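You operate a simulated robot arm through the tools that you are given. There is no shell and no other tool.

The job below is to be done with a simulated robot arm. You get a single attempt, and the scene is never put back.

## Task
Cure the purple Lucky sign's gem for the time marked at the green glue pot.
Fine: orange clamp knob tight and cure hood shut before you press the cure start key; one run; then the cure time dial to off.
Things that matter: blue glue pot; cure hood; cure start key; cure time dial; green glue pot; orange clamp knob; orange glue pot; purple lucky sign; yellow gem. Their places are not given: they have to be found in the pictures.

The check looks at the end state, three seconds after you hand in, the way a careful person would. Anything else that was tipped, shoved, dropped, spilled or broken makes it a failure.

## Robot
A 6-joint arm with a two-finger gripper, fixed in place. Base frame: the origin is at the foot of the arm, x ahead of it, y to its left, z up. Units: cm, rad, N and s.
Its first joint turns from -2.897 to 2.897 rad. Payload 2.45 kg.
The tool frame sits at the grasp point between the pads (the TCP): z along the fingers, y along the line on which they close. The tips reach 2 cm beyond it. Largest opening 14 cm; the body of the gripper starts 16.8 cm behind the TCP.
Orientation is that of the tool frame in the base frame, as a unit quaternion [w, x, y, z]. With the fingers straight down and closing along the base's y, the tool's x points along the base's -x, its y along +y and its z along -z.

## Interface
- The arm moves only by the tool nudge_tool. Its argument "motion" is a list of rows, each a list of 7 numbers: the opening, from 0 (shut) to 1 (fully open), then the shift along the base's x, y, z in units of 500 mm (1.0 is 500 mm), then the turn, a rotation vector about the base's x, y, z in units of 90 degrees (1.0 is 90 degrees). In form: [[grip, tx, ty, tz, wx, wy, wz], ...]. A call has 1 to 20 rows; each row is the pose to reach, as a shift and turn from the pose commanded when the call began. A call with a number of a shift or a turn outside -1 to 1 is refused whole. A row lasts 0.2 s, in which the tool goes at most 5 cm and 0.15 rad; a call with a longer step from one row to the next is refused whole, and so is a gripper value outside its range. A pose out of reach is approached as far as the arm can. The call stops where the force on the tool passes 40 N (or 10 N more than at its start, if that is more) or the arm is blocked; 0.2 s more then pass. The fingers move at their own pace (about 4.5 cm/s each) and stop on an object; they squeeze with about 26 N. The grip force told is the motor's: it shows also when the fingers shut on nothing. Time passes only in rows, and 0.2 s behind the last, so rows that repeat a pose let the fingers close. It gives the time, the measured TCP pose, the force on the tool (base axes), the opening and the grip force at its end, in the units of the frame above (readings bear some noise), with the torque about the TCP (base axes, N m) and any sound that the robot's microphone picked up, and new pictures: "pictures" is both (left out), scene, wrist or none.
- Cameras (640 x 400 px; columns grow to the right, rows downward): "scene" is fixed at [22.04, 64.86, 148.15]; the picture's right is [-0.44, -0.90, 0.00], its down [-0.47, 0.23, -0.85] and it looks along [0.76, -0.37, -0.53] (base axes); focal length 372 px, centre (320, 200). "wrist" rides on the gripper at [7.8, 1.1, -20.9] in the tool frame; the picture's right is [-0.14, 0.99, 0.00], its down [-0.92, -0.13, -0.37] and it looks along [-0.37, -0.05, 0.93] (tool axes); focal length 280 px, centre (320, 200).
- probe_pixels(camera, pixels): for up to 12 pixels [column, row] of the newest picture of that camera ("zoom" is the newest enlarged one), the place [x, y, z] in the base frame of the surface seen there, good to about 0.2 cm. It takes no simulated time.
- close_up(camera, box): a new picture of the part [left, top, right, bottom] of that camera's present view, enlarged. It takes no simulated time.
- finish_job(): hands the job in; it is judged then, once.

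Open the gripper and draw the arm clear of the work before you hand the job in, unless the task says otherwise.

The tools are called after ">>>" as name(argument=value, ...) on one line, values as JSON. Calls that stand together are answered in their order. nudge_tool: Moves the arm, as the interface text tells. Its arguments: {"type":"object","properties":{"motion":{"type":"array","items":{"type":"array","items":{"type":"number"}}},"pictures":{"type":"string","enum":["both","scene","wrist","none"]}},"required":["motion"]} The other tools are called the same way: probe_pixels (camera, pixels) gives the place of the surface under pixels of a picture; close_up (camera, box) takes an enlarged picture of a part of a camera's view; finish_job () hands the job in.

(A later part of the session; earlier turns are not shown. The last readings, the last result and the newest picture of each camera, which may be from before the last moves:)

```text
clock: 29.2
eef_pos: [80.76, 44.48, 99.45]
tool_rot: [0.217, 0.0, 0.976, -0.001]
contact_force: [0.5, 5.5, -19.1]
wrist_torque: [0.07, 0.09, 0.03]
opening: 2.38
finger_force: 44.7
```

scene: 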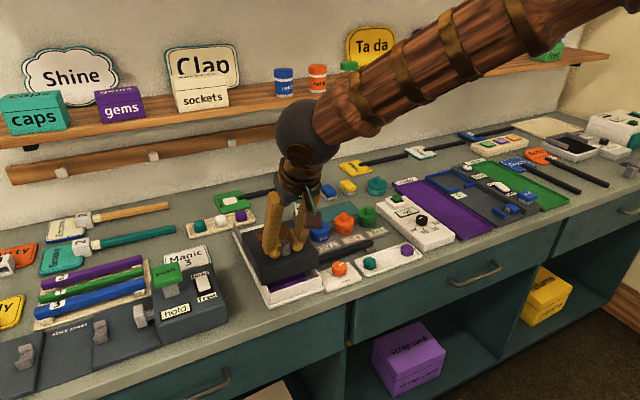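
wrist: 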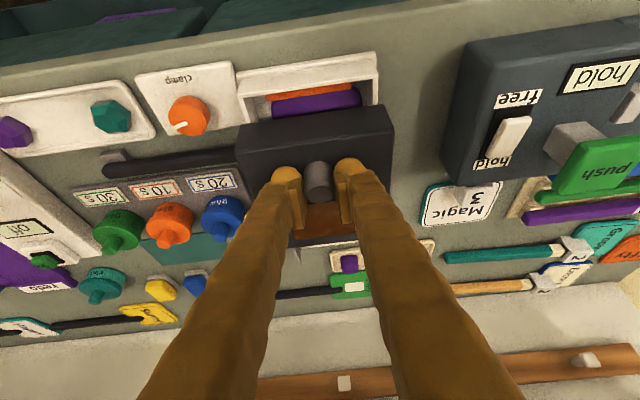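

The hood slid 7.6 cm more, now with front at about x 77.7; a 19 N downward force on the tool appears. I lower the hand 0.1 cm and continue toward the shut end slowly.

>>> nudge_tool(motion=[[0.0, 0, 0, -0.002, 0, 0, 0], [0.0, -0.012, 0, -0.002, 0, 0, 0], [0.0, -0.024, 0, -0.002, 0, 0, 0], [0.0, -0.036, 0, -0.002, 0, 0, 0], [0.0, -0.048, 0, -0.002, 0, 0, 0], [0.0, -0.056, 0, -0.002, 0, 0, 0], [0.0, -0.064, 0, -0.002, 0, 0, 0], [0.0, -0.072, 0, -0.002, 0, 0, 0], [0.0, -0.08, 0, -0.002, 0, 0, 0], [0.0, -0.088, 0, -0.002, 0, 0, 0], [0.0, -0.096, 0, -0.002, 0, 0, 0]])

```text
clock: 31.3
eef_pos: [76.83, 44.39, 99.46]
tool_rot: [0.217, 0.002, 0.976, 0.0]
contact_force: [8.2, 0.0, -5.0]
wrist_torque: [-0.03, -0.01, 0.04]
opening: 2.37
finger_force: 45.6
stopped in row 10: the force on the tool passed its limit at 40 N (the readings are from after the stop); the commanded pose is now the measured one
```

scene: 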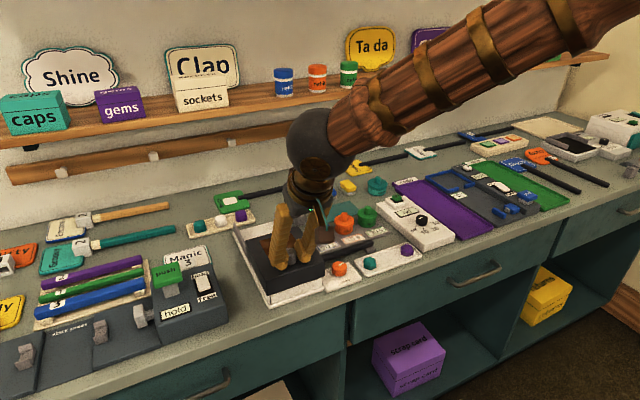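
wrist: 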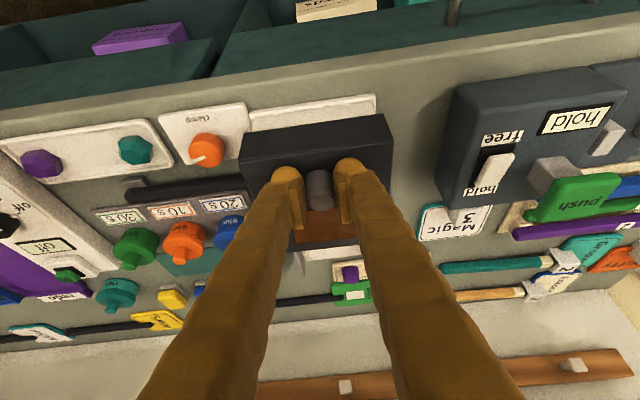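

The pull ended at x 76.8 (14.3 cm of travel) against something firm. I zoom in to check whether the hood fully covers the tray.

>>> close_up(camera="scene", box=[220, 200, 380, 320])

>>> close_up(camera="wrist", box=[220, 80, 420, 260])

```text
3.33 times, centred on (300, 260) of scene
```

zoom: 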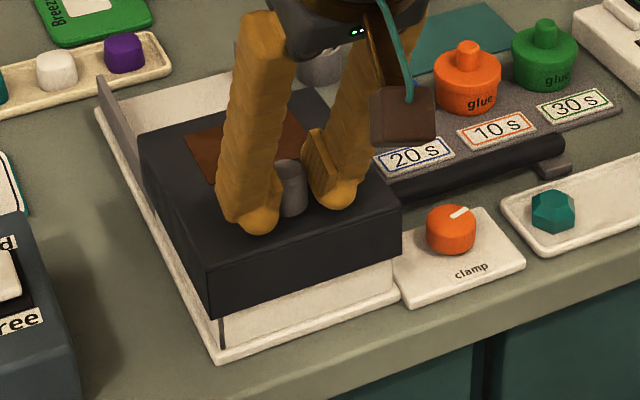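

```text
2.22 times, centred on (320, 170) of wrist
```

zoom: 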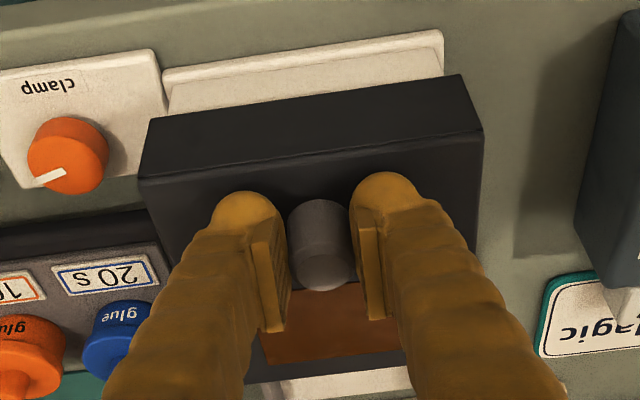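

The hood now overhangs the tray front wall. I give one more gentle pull to confirm it is at its end stop.

>>> nudge_tool(motion=[[0.0, -0.004, 0, 0, 0, 0, 0], [0.0, -0.008, 0, 0, 0, 0, 0], [0.0, -0.012, 0, 0, 0, 0, 0]], pictures="none")

```text
clock: 31.9
eef_pos: [76.52, 44.51, 99.48]
tool_rot: [0.219, 0.001, 0.976, 0.0]
contact_force: [11.3, -0.3, -4.9]
wrist_torque: [0.01, -0.03, 0.04]
opening: 2.38
finger_force: 45.1
stopped in row 2: the force on the tool passed its limit at 40 N (the readings are from after the stop); the commanded pose is now the measured one
```

It is blocked again at 40 N, so the hood is at its end. I open and withdraw back along the tool axis.

>>> nudge_tool(motion=[[0.36, 0, 0, 0, 0, 0, 0], [0.36, 0, 0, 0, 0, 0, 0], [0.36, 0, 0, 0, 0, 0, 0], [0.36, 0, 0, 0.04, 0, 0, 0], [0.36, 0, 0, 0.1, 0, 0, 0], [0.36, 0, 0, 0.17, 0, 0.05, 0], [0.36, 0, -0.05, 0.24, 0, 0.1, 0], [0.36, 0, -0.12, 0.28, 0, 0.15, 0], [0.36, 0, -0.19, 0.28, 0, 0.2, 0], [0.36, 0, -0.26, 0.28, 0, 0.25, 0], [0.36, 0, -0.34, 0.28, 0, 0.279, 0], [0.36, 0, -0.42, 0.28, 0, 0.279, 0], [0.36, 0, -0.5, 0.28, 0, 0.279, 0], [0.36, 0, -0.58, 0.28, 0, 0.279, 0]])

```text
clock: 34.9
eef_pos: [76.6, 15.5, 113.33]
tool_rot: [0.0, 0.001, 1.0, 0.0]
contact_force: [0.0, -0.2, -0.1]
wrist_torque: [0.03, 0.01, 0.0]
opening: 5.04
finger_force: 0.0
```

scene: 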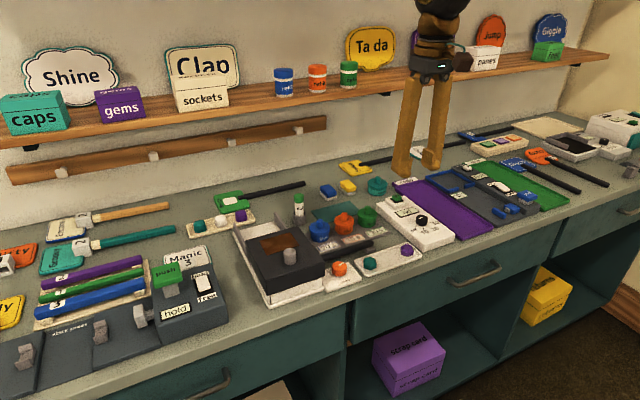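
wrist: 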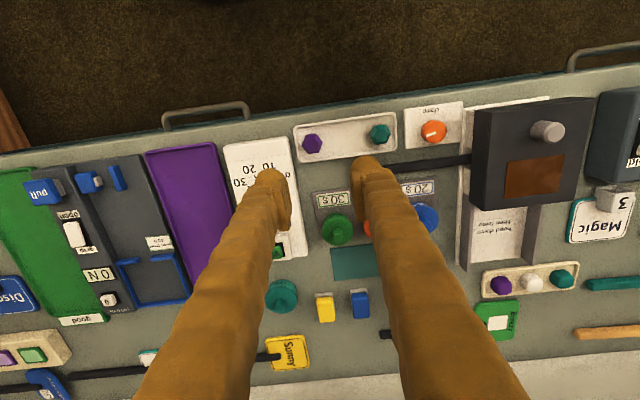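

A label is now uncovered behind the hood at wrist (500,225). I zoom on it and on the shut hood.

>>> close_up(camera="wrist", box=[440, 90, 600, 280])

>>> close_up(camera="scene", box=[220, 200, 380, 320])

>>> close_up(camera="wrist", box=[470, 200, 530, 250])

```text
2.11 times, centred on (520, 185) of wrist
```

zoom: 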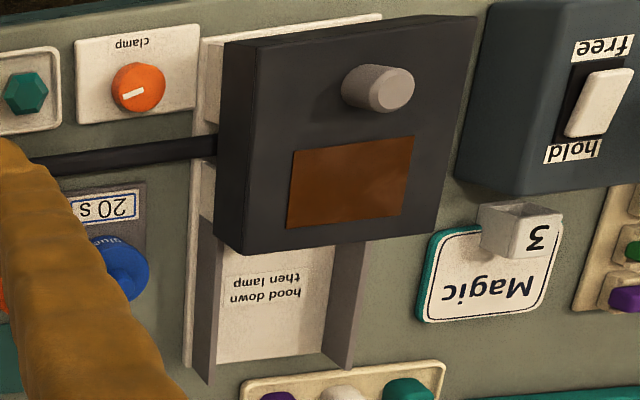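

```text
3.33 times, centred on (300, 260) of scene
```

zoom: 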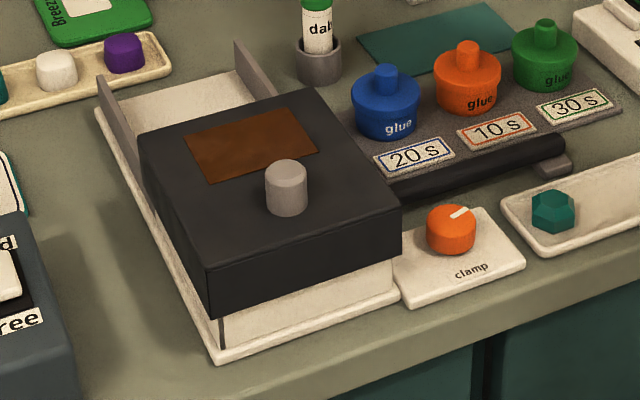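

```text
8.00 times, centred on (500, 225) of wrist
```

zoom: 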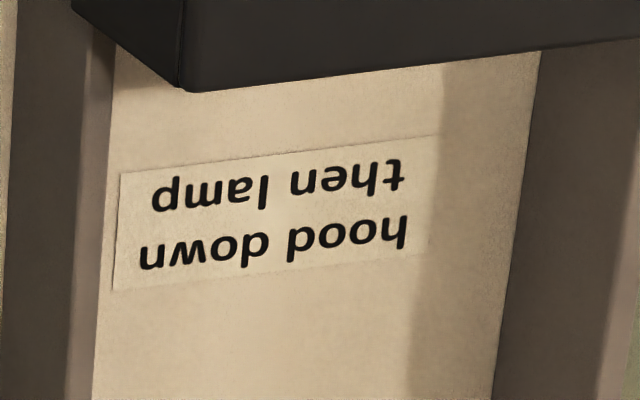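

The label reads "hood down then lamp". I probe the hood's present height and front position relative to the tray to be sure it is properly shut.

>>> probe_pixels(camera="scene", pixels=[[289, 247], [272, 262], [315, 258], [275, 272], [310, 262], [277, 281], [310, 272], [285, 295], [262, 240], [312, 281], [243, 232], [283, 222]])

>>> close_up(camera="wrist", box=[200, 130, 330, 270])

```text
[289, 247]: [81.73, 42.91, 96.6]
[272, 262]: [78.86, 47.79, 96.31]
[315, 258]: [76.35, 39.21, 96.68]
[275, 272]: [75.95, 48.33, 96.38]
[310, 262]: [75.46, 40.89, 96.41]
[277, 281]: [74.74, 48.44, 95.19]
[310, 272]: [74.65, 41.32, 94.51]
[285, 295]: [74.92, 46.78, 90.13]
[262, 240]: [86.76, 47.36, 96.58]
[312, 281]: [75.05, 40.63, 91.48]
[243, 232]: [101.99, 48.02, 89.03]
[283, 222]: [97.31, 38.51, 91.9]
```

```text
2.86 times, centred on (265, 200) of wrist
```

zoom: 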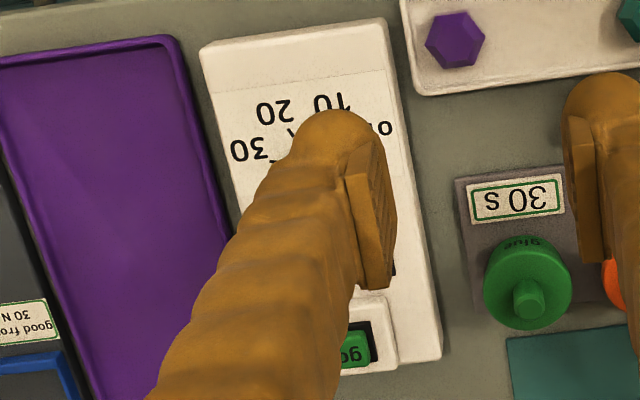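

The hood front is at x 74.7, just over the tray's front wall (74.95), and it resisted 40 N, so it is shut. Next I move over the control panel's dial to view it between the fingers.

>>> nudge_tool(motion=[[0.36, 0.02, -0.05, -0.02, 0, 0, 0], [0.36, 0.04, -0.1, -0.05, 0, 0, 0], [0.36, 0.07, -0.15, -0.08, 0, 0, 0], [0.36, 0.1, -0.19, -0.12, 0, 0, 0], [0.36, 0.104, -0.19, -0.146, 0, 0, 0], [0.36, 0.104, -0.19, -0.146, 0, 0, 0]])

```text
clock: 36.3
eef_pos: [81.57, 6.06, 106.1]
tool_rot: [0.001, 0.001, 1.0, 0.0]
contact_force: [-0.9, -0.2, 0.3]
wrist_torque: [-0.03, 0.0, -0.02]
opening: 5.05
finger_force: 0.1
```

scene: 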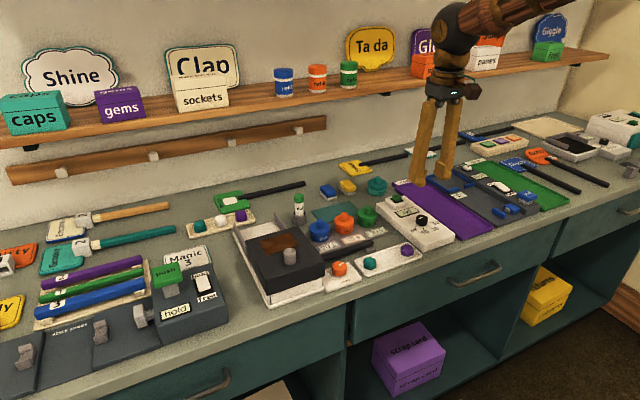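
wrist: 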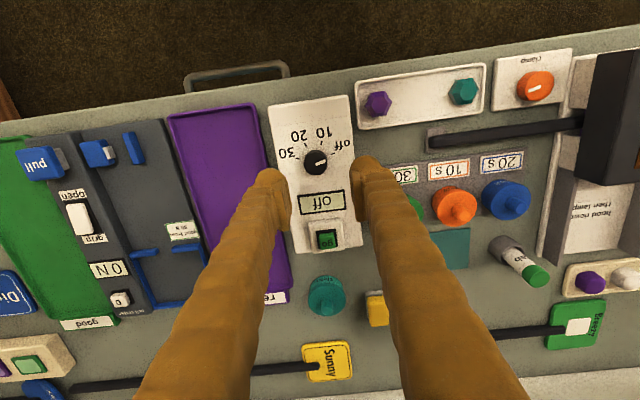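

The dial is at wrist (318,162) between the fingers. I zoom in and probe its centre, edges and tick marks.

>>> close_up(camera="wrist", box=[270, 110, 370, 200])

>>> probe_pixels(camera="wrist", pixels=[[316, 162], [307, 163], [325, 161], [316, 152], [316, 172], [332, 155], [327, 239], [320, 204], [290, 160], [345, 160], [330, 225], [335, 248]])

```text
4.44 times, centred on (320, 155) of wrist
```

zoom: 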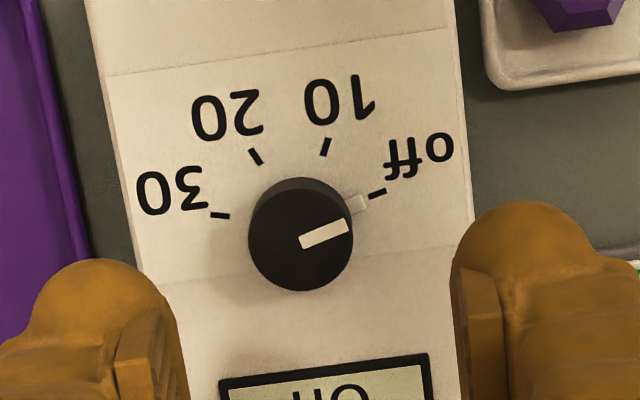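

```text
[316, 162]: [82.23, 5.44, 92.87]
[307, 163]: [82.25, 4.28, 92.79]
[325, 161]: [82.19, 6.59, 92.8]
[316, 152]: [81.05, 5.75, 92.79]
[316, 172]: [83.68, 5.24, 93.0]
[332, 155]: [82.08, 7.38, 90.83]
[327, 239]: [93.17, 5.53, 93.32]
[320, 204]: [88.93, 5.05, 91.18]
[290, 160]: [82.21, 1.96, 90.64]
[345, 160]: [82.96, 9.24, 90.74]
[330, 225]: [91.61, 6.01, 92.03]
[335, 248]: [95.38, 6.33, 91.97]
```

I cross-check the dial's centre with a strong zoom from the scene camera, since the two views differ slightly.

>>> close_up(camera="scene", box=[400, 205, 440, 235])

>>> probe_pixels(camera="zoom", pixels=[[320, 200], [250, 180], [390, 200], [320, 150], [320, 240], [320, 170], [220, 200], [300, 330]])

```text
13.33 times, centred on (420, 220) of scene
```

zoom: 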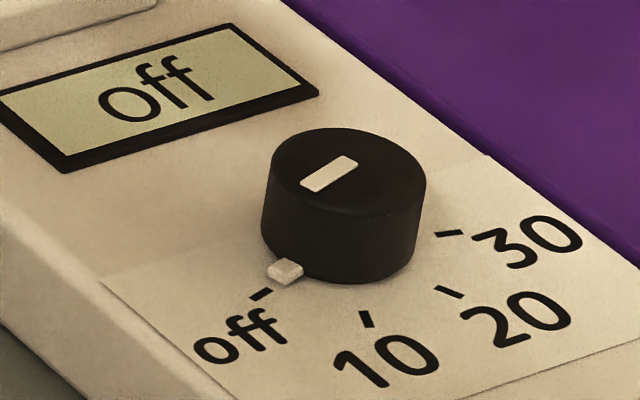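

```text
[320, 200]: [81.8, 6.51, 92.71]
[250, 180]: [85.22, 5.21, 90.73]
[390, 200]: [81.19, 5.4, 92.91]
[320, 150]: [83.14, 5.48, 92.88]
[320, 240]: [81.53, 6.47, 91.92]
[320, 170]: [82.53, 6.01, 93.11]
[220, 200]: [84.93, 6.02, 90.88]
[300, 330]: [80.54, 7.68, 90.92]
```

The dial centre is about (82.3, 5.48), top z 92.85, with "off" at azimuth ~104° and "30" at ~256° counter-clockwise. I check the height of the small white tab at the dial's foot so that the fingers clear it.

>>> probe_pixels(camera="zoom", pixels=[[285, 265], [278, 262], [292, 268], [285, 278], [262, 294], [365, 318], [450, 292], [450, 233], [260, 250], [150, 90]])

```text
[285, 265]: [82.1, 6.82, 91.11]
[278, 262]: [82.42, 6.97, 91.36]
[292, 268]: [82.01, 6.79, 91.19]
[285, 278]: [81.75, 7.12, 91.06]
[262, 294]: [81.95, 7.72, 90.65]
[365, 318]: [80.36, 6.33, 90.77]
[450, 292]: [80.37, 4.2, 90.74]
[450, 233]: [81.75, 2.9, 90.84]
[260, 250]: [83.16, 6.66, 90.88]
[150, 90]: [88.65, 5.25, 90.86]
```

The tick ring gives a dial axis of about (82.4, 5.4); the tab tops at z ~91.3. I turn the tool to yaw -76° so that the fingers straddle the dial perpendicular to the pointer, then check above.

>>> nudge_tool(motion=[[0.36, 0.005, -0.004, 0, 0, 0, -0.09], [0.36, 0.01, -0.008, 0, 0, 0, -0.18], [0.36, 0.015, -0.0126, 0, 0, 0, -0.27], [0.36, 0.015, -0.0126, -0.03, 0, 0, -0.36], [0.36, 0.015, -0.0126, -0.06, 0, 0, -0.45], [0.36, 0.015, -0.0126, -0.09, 0, 0, -0.54], [0.36, 0.015, -0.0126, -0.12, 0, 0, -0.63], [0.36, 0.015, -0.0126, -0.14, 0, 0, -0.72], [0.36, 0.015, -0.0126, -0.14, 0, 0, -0.8], [0.36, 0.015, -0.0126, -0.14, 0, 0, -0.844], [0.36, 0.015, -0.0126, -0.14, 0, 0, -0.844]])

```text
clock: 38.7
eef_pos: [82.45, 5.34, 99.23]
tool_rot: [0.001, 0.616, 0.787, 0.0]
contact_force: [-0.4, 0.0, 0.7]
wrist_torque: [0.0, 0.01, 0.0]
opening: 5.02
finger_force: 0.1
```

scene: 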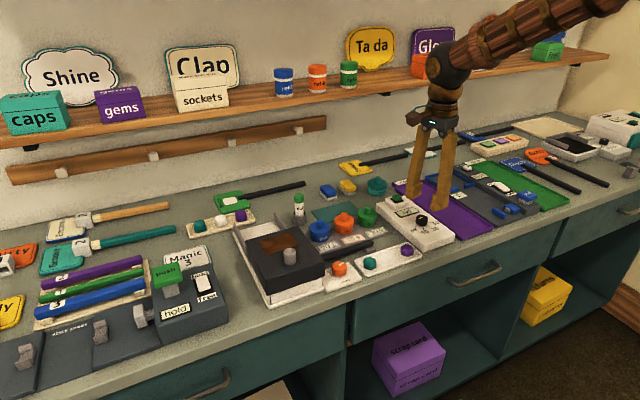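
wrist: 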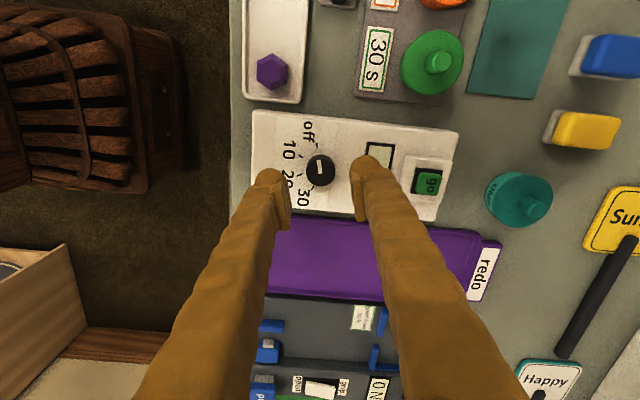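

The dial sits centred between the fingers at wrist (320,170). I lower to z ~93.4 and close gently on it.

>>> nudge_tool(motion=[[0.36, 0, 0, -0.05, 0, 0, 0], [0.36, 0, 0, -0.09, 0, 0, 0], [0.36, 0, 0, -0.117, 0, 0, 0], [0.36, 0, 0, -0.117, 0, 0, 0], [0.0, 0, 0, -0.117, 0, 0, 0], [0.0, 0, 0, -0.117, 0, 0, 0], [0.0, 0, 0, -0.117, 0, 0, 0], [0.0, 0, 0, -0.117, 0, 0, 0]])

```text
clock: 40.5
eef_pos: [82.49, 5.37, 93.28]
tool_rot: [0.001, 0.616, 0.788, -0.001]
contact_force: [15.3, 2.6, -7.1]
wrist_torque: [0.0, -0.17, 0.05]
opening: 2.77
finger_force: 45.0
```

scene: 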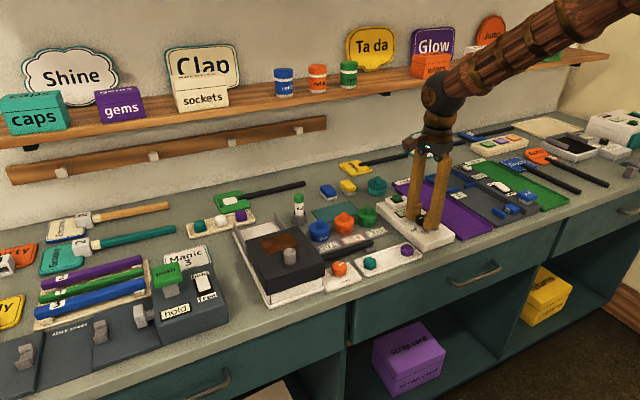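
wrist: 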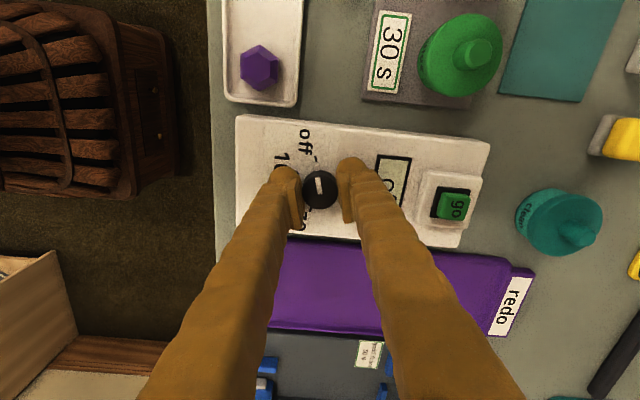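

The dial is gripped (2.77 cm) with a 15 N sideways force toward +x. I ease 0.08 cm to +x and begin turning counter-clockwise toward 30.

>>> nudge_tool(motion=[[0.0, 0.0016, 0, 0, 0, 0, 0], [0.0, 0.0016, 0, 0, 0, 0, 0.05], [0.0, 0.0016, 0, 0, 0, 0, 0.1], [0.0, 0.0016, 0, 0, 0, 0, 0.15], [0.0, 0.0016, 0, 0, 0, 0, 0.2], [0.0, 0.0016, 0, 0, 0, 0, 0.25]])

```text
clock: 41.9
eef_pos: [82.44, 5.37, 93.33]
tool_rot: [0.0, 0.45, 0.893, -0.001]
contact_force: [6.0, 3.1, -3.9]
wrist_torque: [-0.02, -0.12, -0.01]
opening: 2.76
finger_force: 45.3
```

scene: 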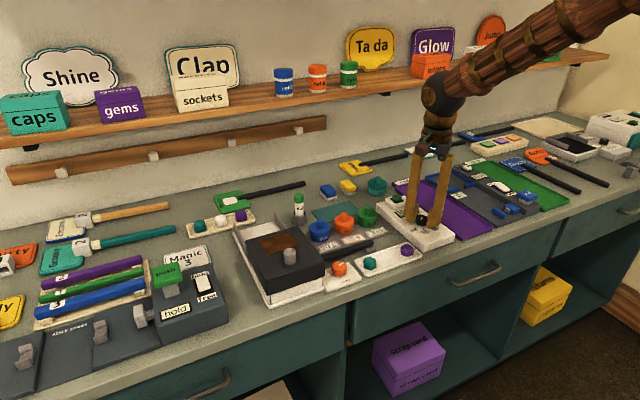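
wrist: 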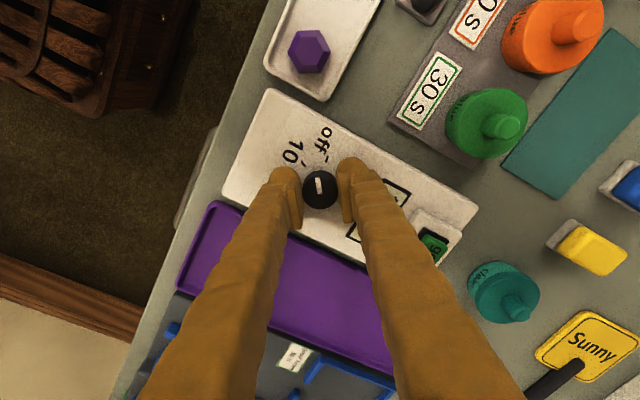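

The dial turns freely (22° so far, forces small). I continue counter-clockwise by another 85°.

>>> nudge_tool(motion=[[0.0, 0, 0, 0, 0, 0, 0.07], [0.0, 0, 0, 0, 0, 0, 0.14], [0.0, 0, 0, 0, 0, 0, 0.21], [0.0, 0, 0, 0, 0, 0, 0.28], [0.0, 0, 0, 0, 0, 0, 0.35], [0.0, 0, 0, 0, 0, 0, 0.42], [0.0, 0, 0, 0, 0, 0, 0.49], [0.0, 0, 0, 0, 0, 0, 0.56], [0.0, 0, 0, 0, 0, 0, 0.63], [0.0, 0, 0, 0, 0, 0, 0.7], [0.0, 0, 0, 0, 0, 0, 0.77], [0.0, 0, 0, 0, 0, 0, 0.84], [0.0, 0, 0, 0, 0, 0, 0.91]])

```text
clock: 44.7
eef_pos: [82.52, 5.4, 93.46]
tool_rot: [0.001, -0.245, 0.97, 0.0]
contact_force: [-7.1, -8.8, -10.8]
wrist_torque: [-0.13, 0.23, -0.01]
opening: 2.78
finger_force: 44.1
```

scene: 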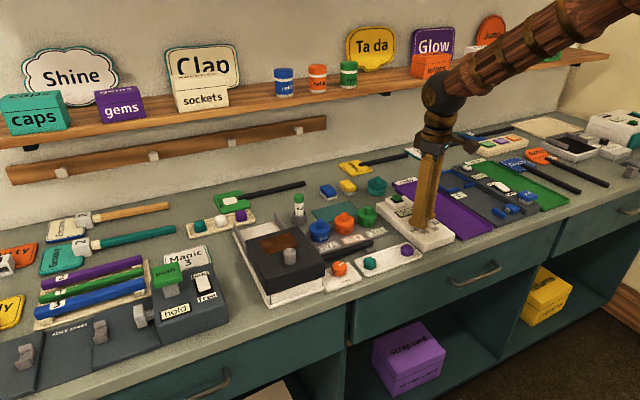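
wrist: 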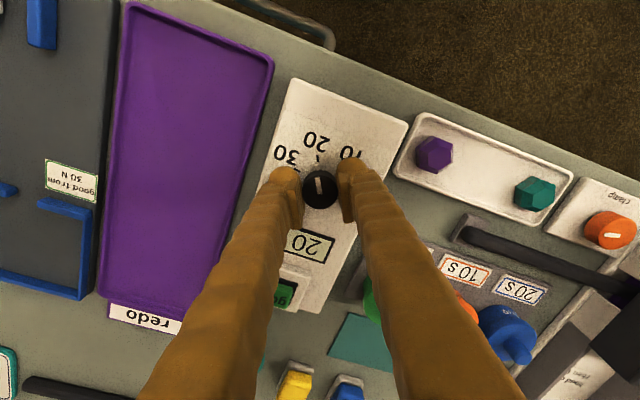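

The display now shows 20 after 104° of turn. I turn about 45° further, toward the 30 mark.

>>> nudge_tool(motion=[[0.0, 0, 0, 0, 0, 0, 0.06], [0.0, 0, 0, 0, 0, 0, 0.12], [0.0, 0, 0, 0, 0, 0, 0.18], [0.0, 0, 0, 0, 0, 0, 0.24], [0.0, 0, 0, 0, 0, 0, 0.3], [0.0, 0, 0, 0, 0, 0, 0.36], [0.0, 0, 0, 0, 0, 0, 0.42], [0.0, 0, 0, 0, 0, 0, 0.48], [0.0, 0, 0, 0, 0, 0, 0.5]])

```text
clock: 46.7
eef_pos: [82.42, 5.28, 93.39]
tool_rot: [0.0, -0.598, 0.802, 0.0]
contact_force: [-1.0, -10.9, -10.0]
wrist_torque: [-0.13, 0.0, -0.19]
opening: 2.76
finger_force: 45.1
```

scene: 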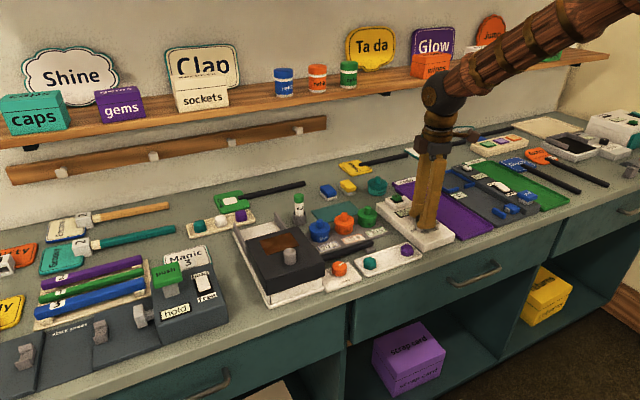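
wrist: 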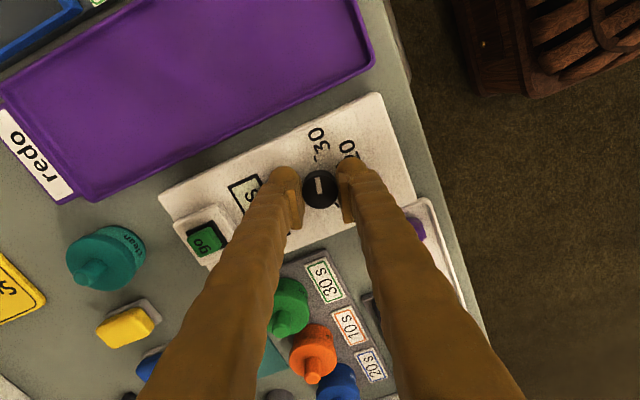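

Torque of -0.19 N m suggests the dial is at its 30 end. I release, rise and check the display.

>>> nudge_tool(motion=[[0.36, 0, 0, 0, 0, 0, 0], [0.36, 0, 0, 0, 0, 0, 0], [0.36, 0, 0, 0, 0, 0, 0], [0.36, 0, 0, 0.05, 0, 0, 0], [0.36, 0, 0, 0.12, 0, 0, 0], [0.36, 0, 0, 0.2, 0, 0, 0], [0.36, 0, 0, 0.26, 0, 0, 0]])

>>> close_up(camera="scene", box=[380, 185, 460, 245])

```text
clock: 48.3
eef_pos: [82.44, 5.12, 106.33]
tool_rot: [0.001, -0.597, 0.802, 0.0]
contact_force: [-0.3, 0.7, 0.4]
wrist_torque: [0.03, -0.02, -0.01]
opening: 5.05
finger_force: 0.1
```

scene: 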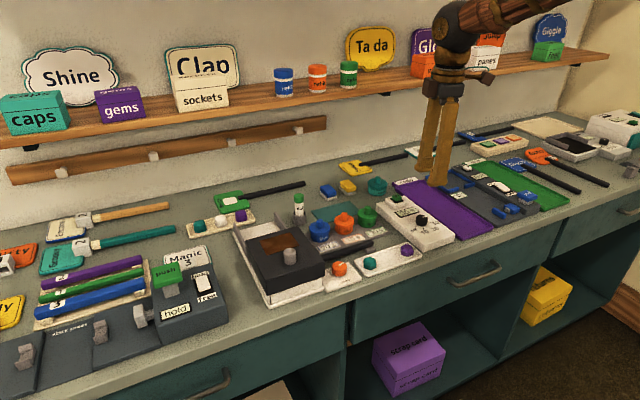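
wrist: 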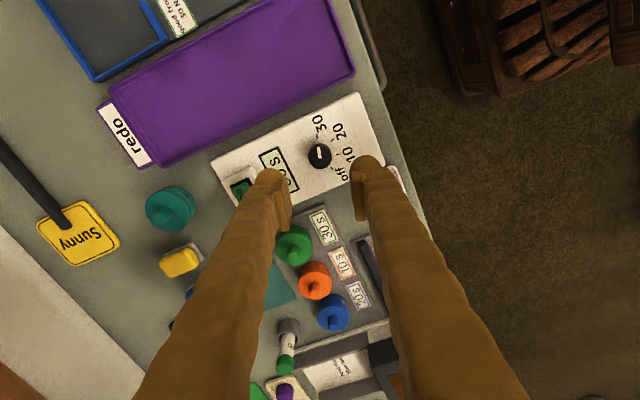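

```text
6.67 times, centred on (420, 215) of scene
```

zoom: 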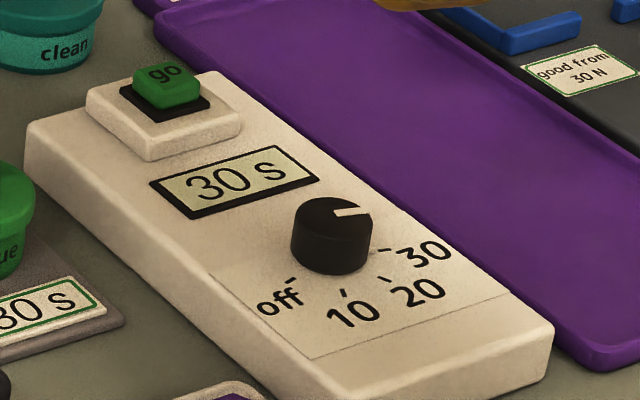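

The display reads "30 s". I probe the green "go" key top to get its centre and travel.

>>> probe_pixels(camera="zoom", pixels=[[168, 78], [140, 78], [195, 80], [165, 68], [170, 90], [168, 103], [120, 105], [205, 108], [190, 130], [110, 90]])

>>> close_up(camera="scene", box=[385, 185, 415, 210])

```text
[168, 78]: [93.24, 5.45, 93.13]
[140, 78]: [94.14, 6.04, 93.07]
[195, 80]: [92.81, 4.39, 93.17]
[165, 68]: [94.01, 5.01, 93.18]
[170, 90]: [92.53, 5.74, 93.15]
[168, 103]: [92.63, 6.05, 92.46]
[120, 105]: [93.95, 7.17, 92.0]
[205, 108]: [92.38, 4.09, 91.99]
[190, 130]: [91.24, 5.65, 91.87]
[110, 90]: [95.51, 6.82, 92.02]
```

```text
16.00 times, centred on (400, 198) of scene
```

zoom: 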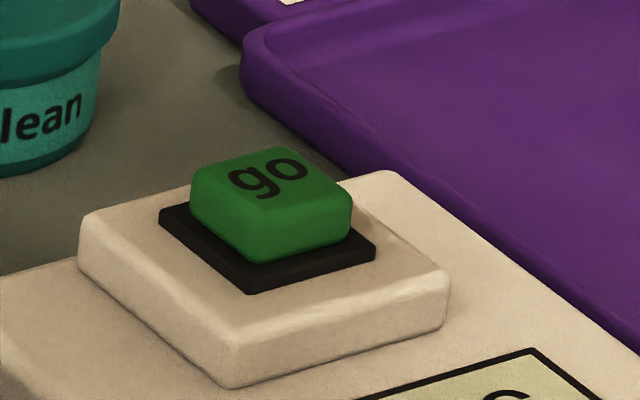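

The key's centre is about (93.4, 5.3), top z 93.15, standing 1.1 cm above its plate. I close the fingers and move above it, tips at z ~96.

>>> nudge_tool(motion=[[0.0, 0.05, 0.001, 0, 0, 0, 0], [0.0, 0.11, 0.002, 0, 0, 0, 0], [0.0, 0.17, 0.003, -0.03, 0, 0, 0], [0.0, 0.219, 0.003, -0.08, 0, 0, 0], [0.0, 0.219, 0.003, -0.13, 0, 0, 0], [0.0, 0.219, 0.003, -0.166, 0, 0, 0], [0.0, 0.219, 0.003, -0.166, 0, 0, 0]])

```text
clock: 49.9
eef_pos: [93.46, 5.31, 97.98]
tool_rot: [0.001, -0.597, 0.802, 0.0]
contact_force: [0.3, -1.1, 0.2]
wrist_torque: [0.02, 0.01, 0.01]
opening: 0.02
finger_force: 26.0
```

scene: 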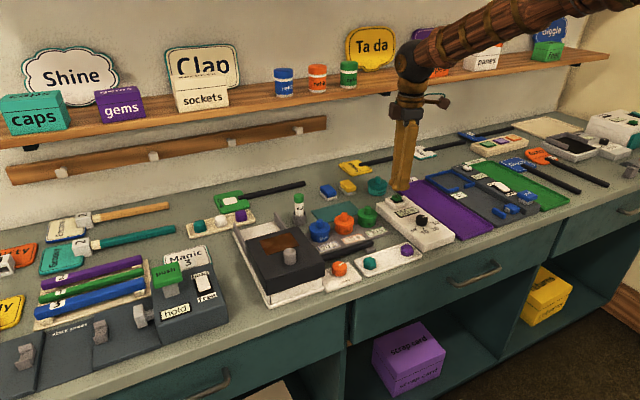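
wrist: 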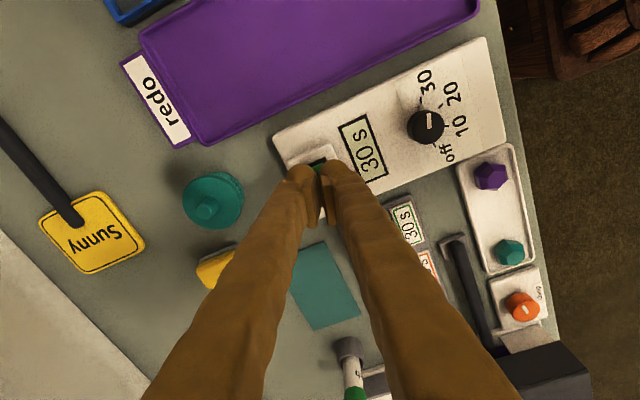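

The closed tips are right above the key (wrist (320,165)). I press down slowly to tip z ~92.8 and read force and sound.

>>> nudge_tool(motion=[[0.0, 0, 0, -0.03, 0, 0, 0], [0.0, 0, 0, -0.05, 0, 0, 0], [0.0, 0, 0, -0.056, 0, 0, 0], [0.0, 0, 0, -0.06, 0, 0, 0], [0.0, 0, 0, -0.064, 0, 0, 0]])

>>> close_up(camera="wrist", box=[270, 60, 510, 220])

```text
clock: 51.1
eef_pos: [93.37, 5.59, 94.79]
tool_rot: [0.001, -0.597, 0.802, 0.001]
contact_force: [-1.3, -1.1, 2.8]
wrist_torque: [-0.03, 0.02, 0.03]
opening: 0.6
finger_force: 28.7
heard: click
```

scene: 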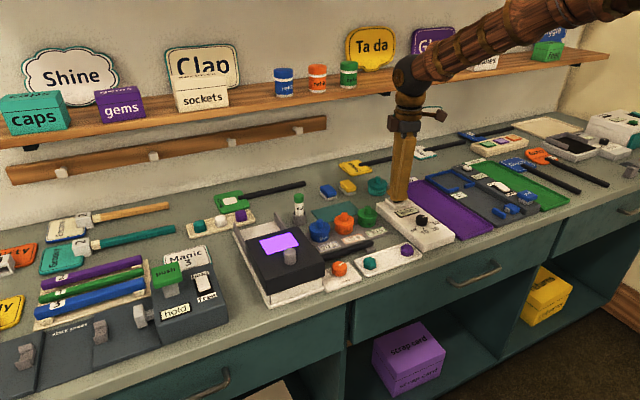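
wrist: 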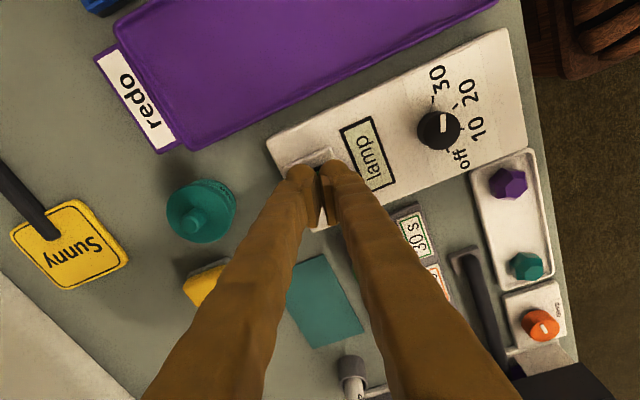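

```text
2.50 times, centred on (390, 140) of wrist
```

zoom: 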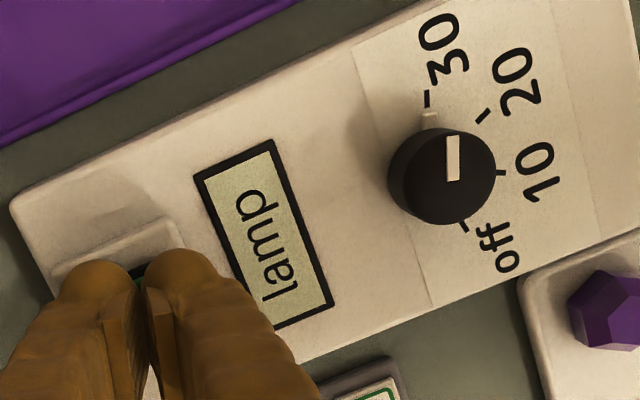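

A click was heard, the display reads "lamp" and the hood window glows purple: the run has started. I lift straight off the key.

>>> nudge_tool(motion=[[0.0, 0, 0, 0.02, 0, 0, 0], [0.0, 0, 0, 0.06, 0, 0, 0], [0.0, 0, 0, 0.12, 0, 0, 0], [0.0, 0, 0, 0.2, 0, 0, 0], [0.0, 0, 0, 0.24, 0, 0, 0]])

>>> close_up(camera="scene", box=[380, 185, 460, 245])

```text
clock: 52.3
eef_pos: [93.6, 5.56, 106.88]
tool_rot: [0.001, -0.597, 0.802, 0.0]
contact_force: [0.2, 0.1, -1.3]
wrist_torque: [0.0, 0.01, 0.03]
opening: 0.0
finger_force: 29.1
```

scene: 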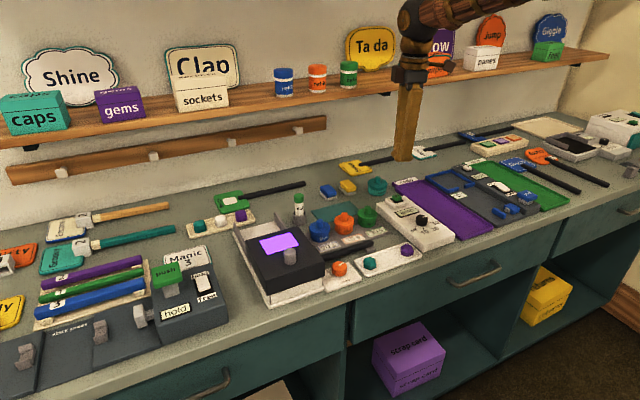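
wrist: 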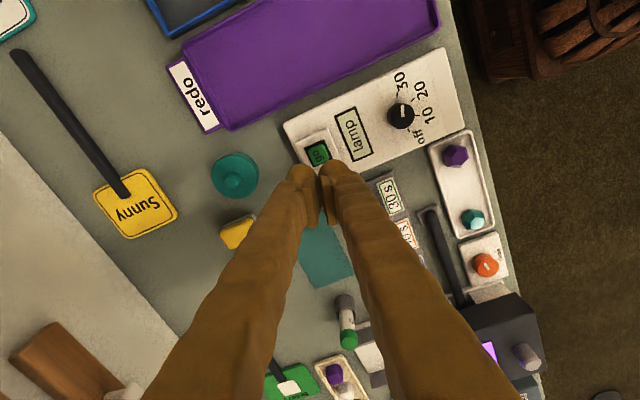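

```text
6.67 times, centred on (420, 215) of scene
```

zoom: 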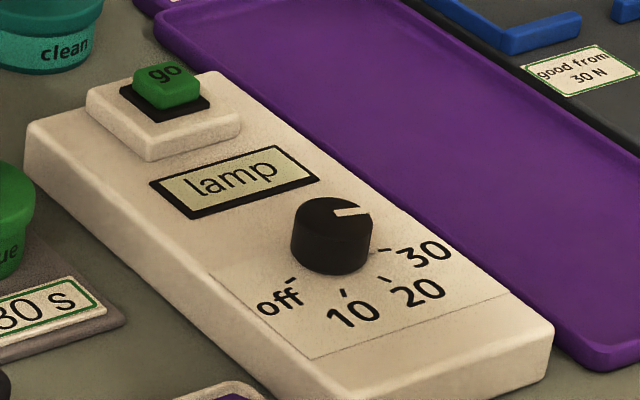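

The key has popped back up and the lamp runs. I move back to hover over the dial at the same yaw, gripper open to 5 cm, and wait for the run to end.

>>> nudge_tool(motion=[[0.36, -0.06, -0.002, 0, 0, 0, 0], [0.36, -0.12, -0.004, 0, 0, 0, 0], [0.36, -0.18, -0.004, -0.04, 0, 0, 0], [0.36, -0.223, -0.004, -0.1, 0, 0, 0], [0.36, -0.223, -0.004, -0.152, 0, 0, 0], [0.36, -0.223, -0.004, -0.152, 0, 0, 0], [0.36, -0.223, -0.004, -0.152, 0, 0, 0], [0.36, -0.223, -0.004, -0.152, 0, 0, 0], [0.36, -0.223, -0.004, -0.152, 0, 0, 0], [0.36, -0.223, -0.004, -0.152, 0, 0, 0], [0.36, -0.223, -0.004, -0.152, 0, 0, 0], [0.36, -0.223, -0.004, -0.152, 0, 0, 0], [0.36, -0.223, -0.004, -0.152, 0, 0, 0], [0.36, -0.223, -0.004, -0.152, 0, 0, 0], [0.36, -0.223, -0.004, -0.152, 0, 0, 0], [0.36, -0.223, -0.004, -0.152, 0, 0, 0], [0.36, -0.223, -0.004, -0.152, 0, 0, 0], [0.36, -0.223, -0.004, -0.152, 0, 0, 0], [0.36, -0.223, -0.004, -0.152, 0, 0, 0], [0.36, -0.223, -0.004, -0.152, 0, 0, 0]])

```text
clock: 56.5
eef_pos: [82.31, 5.21, 99.18]
tool_rot: [0.001, -0.597, 0.802, 0.0]
contact_force: [0.3, -0.3, 0.0]
wrist_torque: [-0.02, -0.01, -0.01]
opening: 5.04
finger_force: 0.1
```

scene: 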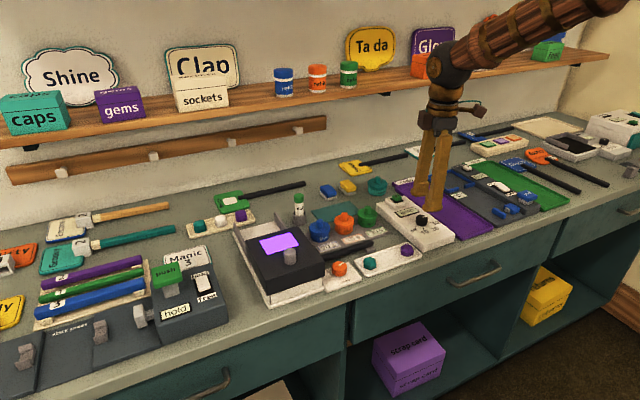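
wrist: 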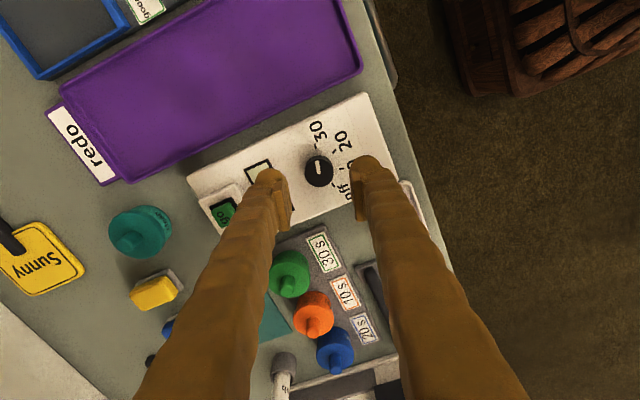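

The tool hovers over the dial and the window still glows (scene (279,243)). I wait with still rows.

>>> nudge_tool(motion=[[0.36, 0, 0, 0, 0, 0, 0], [0.36, 0, 0, 0, 0, 0, 0], [0.36, 0, 0, 0, 0, 0, 0], [0.36, 0, 0, 0, 0, 0, 0], [0.36, 0, 0, 0, 0, 0, 0], [0.36, 0, 0, 0, 0, 0, 0], [0.36, 0, 0, 0, 0, 0, 0], [0.36, 0, 0, 0, 0, 0, 0], [0.36, 0, 0, 0, 0, 0, 0], [0.36, 0, 0, 0, 0, 0, 0], [0.36, 0, 0, 0, 0, 0, 0], [0.36, 0, 0, 0, 0, 0, 0], [0.36, 0, 0, 0, 0, 0, 0], [0.36, 0, 0, 0, 0, 0, 0], [0.36, 0, 0, 0, 0, 0, 0], [0.36, 0, 0, 0, 0, 0, 0], [0.36, 0, 0, 0, 0, 0, 0], [0.36, 0, 0, 0, 0, 0, 0], [0.36, 0, 0, 0, 0, 0, 0], [0.36, 0, 0, 0, 0, 0, 0]], pictures="none")

>>> nudge_tool(motion=[[0.36, 0, 0, 0, 0, 0, 0], [0.36, 0, 0, 0, 0, 0, 0], [0.36, 0, 0, 0, 0, 0, 0], [0.36, 0, 0, 0, 0, 0, 0], [0.36, 0, 0, 0, 0, 0, 0], [0.36, 0, 0, 0, 0, 0, 0], [0.36, 0, 0, 0, 0, 0, 0], [0.36, 0, 0, 0, 0, 0, 0], [0.36, 0, 0, 0, 0, 0, 0], [0.36, 0, 0, 0, 0, 0, 0], [0.36, 0, 0, 0, 0, 0, 0], [0.36, 0, 0, 0, 0, 0, 0], [0.36, 0, 0, 0, 0, 0, 0], [0.36, 0, 0, 0, 0, 0, 0], [0.36, 0, 0, 0, 0, 0, 0], [0.36, 0, 0, 0, 0, 0, 0], [0.36, 0, 0, 0, 0, 0, 0], [0.36, 0, 0, 0, 0, 0, 0], [0.36, 0, 0, 0, 0, 0, 0], [0.36, 0, 0, 0, 0, 0, 0]], pictures="none")

>>> nudge_tool(motion=[[0.36, 0, 0, 0, 0, 0, 0], [0.36, 0, 0, 0, 0, 0, 0], [0.36, 0, 0, 0, 0, 0, 0], [0.36, 0, 0, 0, 0, 0, 0], [0.36, 0, 0, 0, 0, 0, 0], [0.36, 0, 0, 0, 0, 0, 0], [0.36, 0, 0, 0, 0, 0, 0], [0.36, 0, 0, 0, 0, 0, 0], [0.36, 0, 0, 0, 0, 0, 0], [0.36, 0, 0, 0, 0, 0, 0], [0.36, 0, 0, 0, 0, 0, 0], [0.36, 0, 0, 0, 0, 0, 0], [0.36, 0, 0, 0, 0, 0, 0], [0.36, 0, 0, 0, 0, 0, 0], [0.36, 0, 0, 0, 0, 0, 0], [0.36, 0, 0, 0, 0, 0, 0], [0.36, 0, 0, 0, 0, 0, 0], [0.36, 0, 0, 0, 0, 0, 0], [0.36, 0, 0, 0, 0, 0, 0], [0.36, 0, 0, 0, 0, 0, 0]])

```text
clock: 60.7
eef_pos: [82.35, 5.38, 99.28]
tool_rot: [0.001, -0.597, 0.802, 0.001]
contact_force: [-0.5, 0.2, -0.7]
wrist_torque: [0.0, -0.02, -0.02]
opening: 5.03
finger_force: 0.0
```

```text
clock: 64.9
eef_pos: [82.38, 5.3, 99.23]
tool_rot: [0.001, -0.597, 0.802, 0.001]
contact_force: [-0.2, 0.9, -0.3]
wrist_torque: [-0.04, 0.0, -0.01]
opening: 5.03
finger_force: 0.0
```

```text
clock: 69.1
eef_pos: [82.33, 5.29, 99.21]
tool_rot: [0.002, -0.598, 0.801, 0.0]
contact_force: [0.0, 0.2, -1.1]
wrist_torque: [0.01, -0.05, 0.02]
opening: 5.05
finger_force: 0.2
```

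scene: 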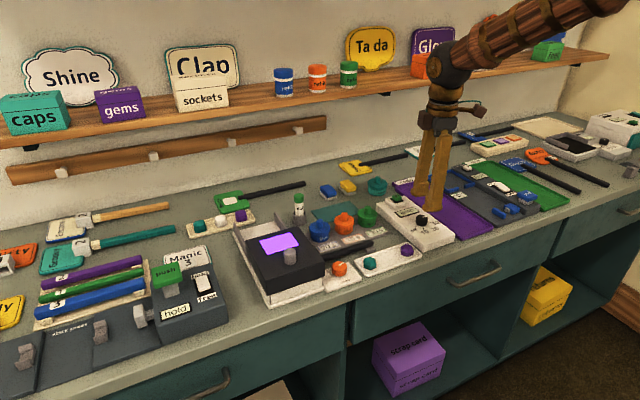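
wrist: 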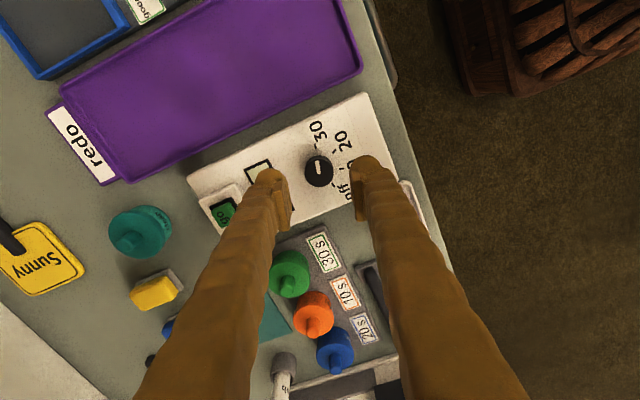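

At 69 s the lamp still glows; it should end near 81 s. I keep waiting with the hand still.

>>> nudge_tool(motion=[[0.36, 0, 0, 0, 0, 0, 0], [0.36, 0, 0, 0, 0, 0, 0], [0.36, 0, 0, 0, 0, 0, 0], [0.36, 0, 0, 0, 0, 0, 0], [0.36, 0, 0, 0, 0, 0, 0], [0.36, 0, 0, 0, 0, 0, 0], [0.36, 0, 0, 0, 0, 0, 0], [0.36, 0, 0, 0, 0, 0, 0], [0.36, 0, 0, 0, 0, 0, 0], [0.36, 0, 0, 0, 0, 0, 0], [0.36, 0, 0, 0, 0, 0, 0], [0.36, 0, 0, 0, 0, 0, 0], [0.36, 0, 0, 0, 0, 0, 0], [0.36, 0, 0, 0, 0, 0, 0], [0.36, 0, 0, 0, 0, 0, 0], [0.36, 0, 0, 0, 0, 0, 0], [0.36, 0, 0, 0, 0, 0, 0], [0.36, 0, 0, 0, 0, 0, 0], [0.36, 0, 0, 0, 0, 0, 0], [0.36, 0, 0, 0, 0, 0, 0]], pictures="none")

>>> nudge_tool(motion=[[0.36, 0, 0, 0, 0, 0, 0], [0.36, 0, 0, 0, 0, 0, 0], [0.36, 0, 0, 0, 0, 0, 0], [0.36, 0, 0, 0, 0, 0, 0], [0.36, 0, 0, 0, 0, 0, 0], [0.36, 0, 0, 0, 0, 0, 0], [0.36, 0, 0, 0, 0, 0, 0], [0.36, 0, 0, 0, 0, 0, 0], [0.36, 0, 0, 0, 0, 0, 0], [0.36, 0, 0, 0, 0, 0, 0], [0.36, 0, 0, 0, 0, 0, 0], [0.36, 0, 0, 0, 0, 0, 0], [0.36, 0, 0, 0, 0, 0, 0], [0.36, 0, 0, 0, 0, 0, 0], [0.36, 0, 0, 0, 0, 0, 0], [0.36, 0, 0, 0, 0, 0, 0], [0.36, 0, 0, 0, 0, 0, 0], [0.36, 0, 0, 0, 0, 0, 0], [0.36, 0, 0, 0, 0, 0, 0], [0.36, 0, 0, 0, 0, 0, 0]], pictures="none")

>>> nudge_tool(motion=[[0.36, 0, 0, 0, 0, 0, 0], [0.36, 0, 0, 0, 0, 0, 0], [0.36, 0, 0, 0, 0, 0, 0], [0.36, 0, 0, 0, 0, 0, 0], [0.36, 0, 0, 0, 0, 0, 0], [0.36, 0, 0, 0, 0, 0, 0], [0.36, 0, 0, 0, 0, 0, 0], [0.36, 0, 0, 0, 0, 0, 0], [0.36, 0, 0, 0, 0, 0, 0], [0.36, 0, 0, 0, 0, 0, 0], [0.36, 0, 0, 0, 0, 0, 0], [0.36, 0, 0, 0, 0, 0, 0], [0.36, 0, 0, 0, 0, 0, 0], [0.36, 0, 0, 0, 0, 0, 0], [0.36, 0, 0, 0, 0, 0, 0], [0.36, 0, 0, 0, 0, 0, 0], [0.36, 0, 0, 0, 0, 0, 0], [0.36, 0, 0, 0, 0, 0, 0], [0.36, 0, 0, 0, 0, 0, 0], [0.36, 0, 0, 0, 0, 0, 0]])

>>> close_up(camera="scene", box=[380, 185, 460, 245])

```text
clock: 73.3
eef_pos: [82.37, 5.36, 99.22]
tool_rot: [0.001, -0.597, 0.802, 0.0]
contact_force: [-0.4, -0.2, -0.5]
wrist_torque: [-0.03, -0.01, 0.02]
opening: 5.06
finger_force: 0.1
```

```text
clock: 77.5
eef_pos: [82.35, 5.32, 99.3]
tool_rot: [0.0, -0.596, 0.803, 0.001]
contact_force: [-0.3, -0.7, -0.5]
wrist_torque: [0.0, -0.02, -0.01]
opening: 5.04
finger_force: 0.0
```

```text
clock: 81.7
eef_pos: [82.36, 5.32, 99.13]
tool_rot: [0.0, -0.597, 0.802, 0.001]
contact_force: [1.1, -0.3, -0.9]
wrist_torque: [0.05, -0.01, 0.03]
opening: 5.01
finger_force: 0.1
```

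scene: 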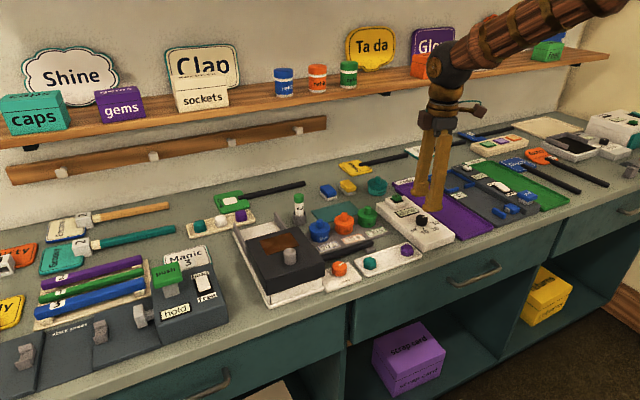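
wrist: 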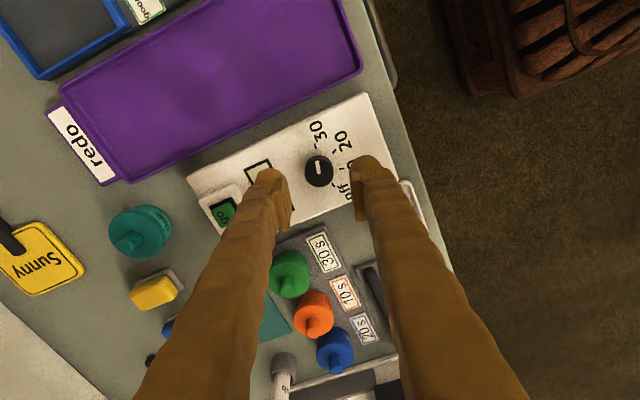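

```text
6.67 times, centred on (420, 215) of scene
```

zoom: 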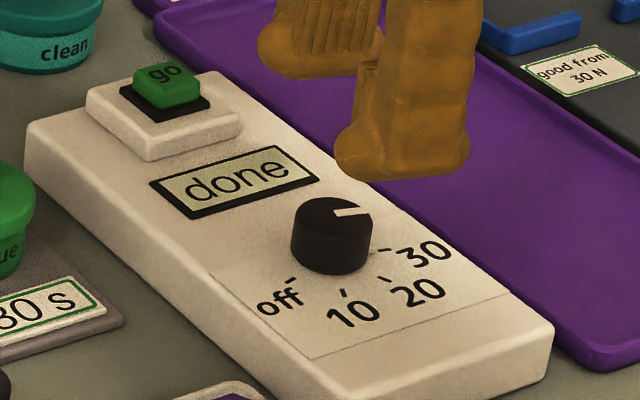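

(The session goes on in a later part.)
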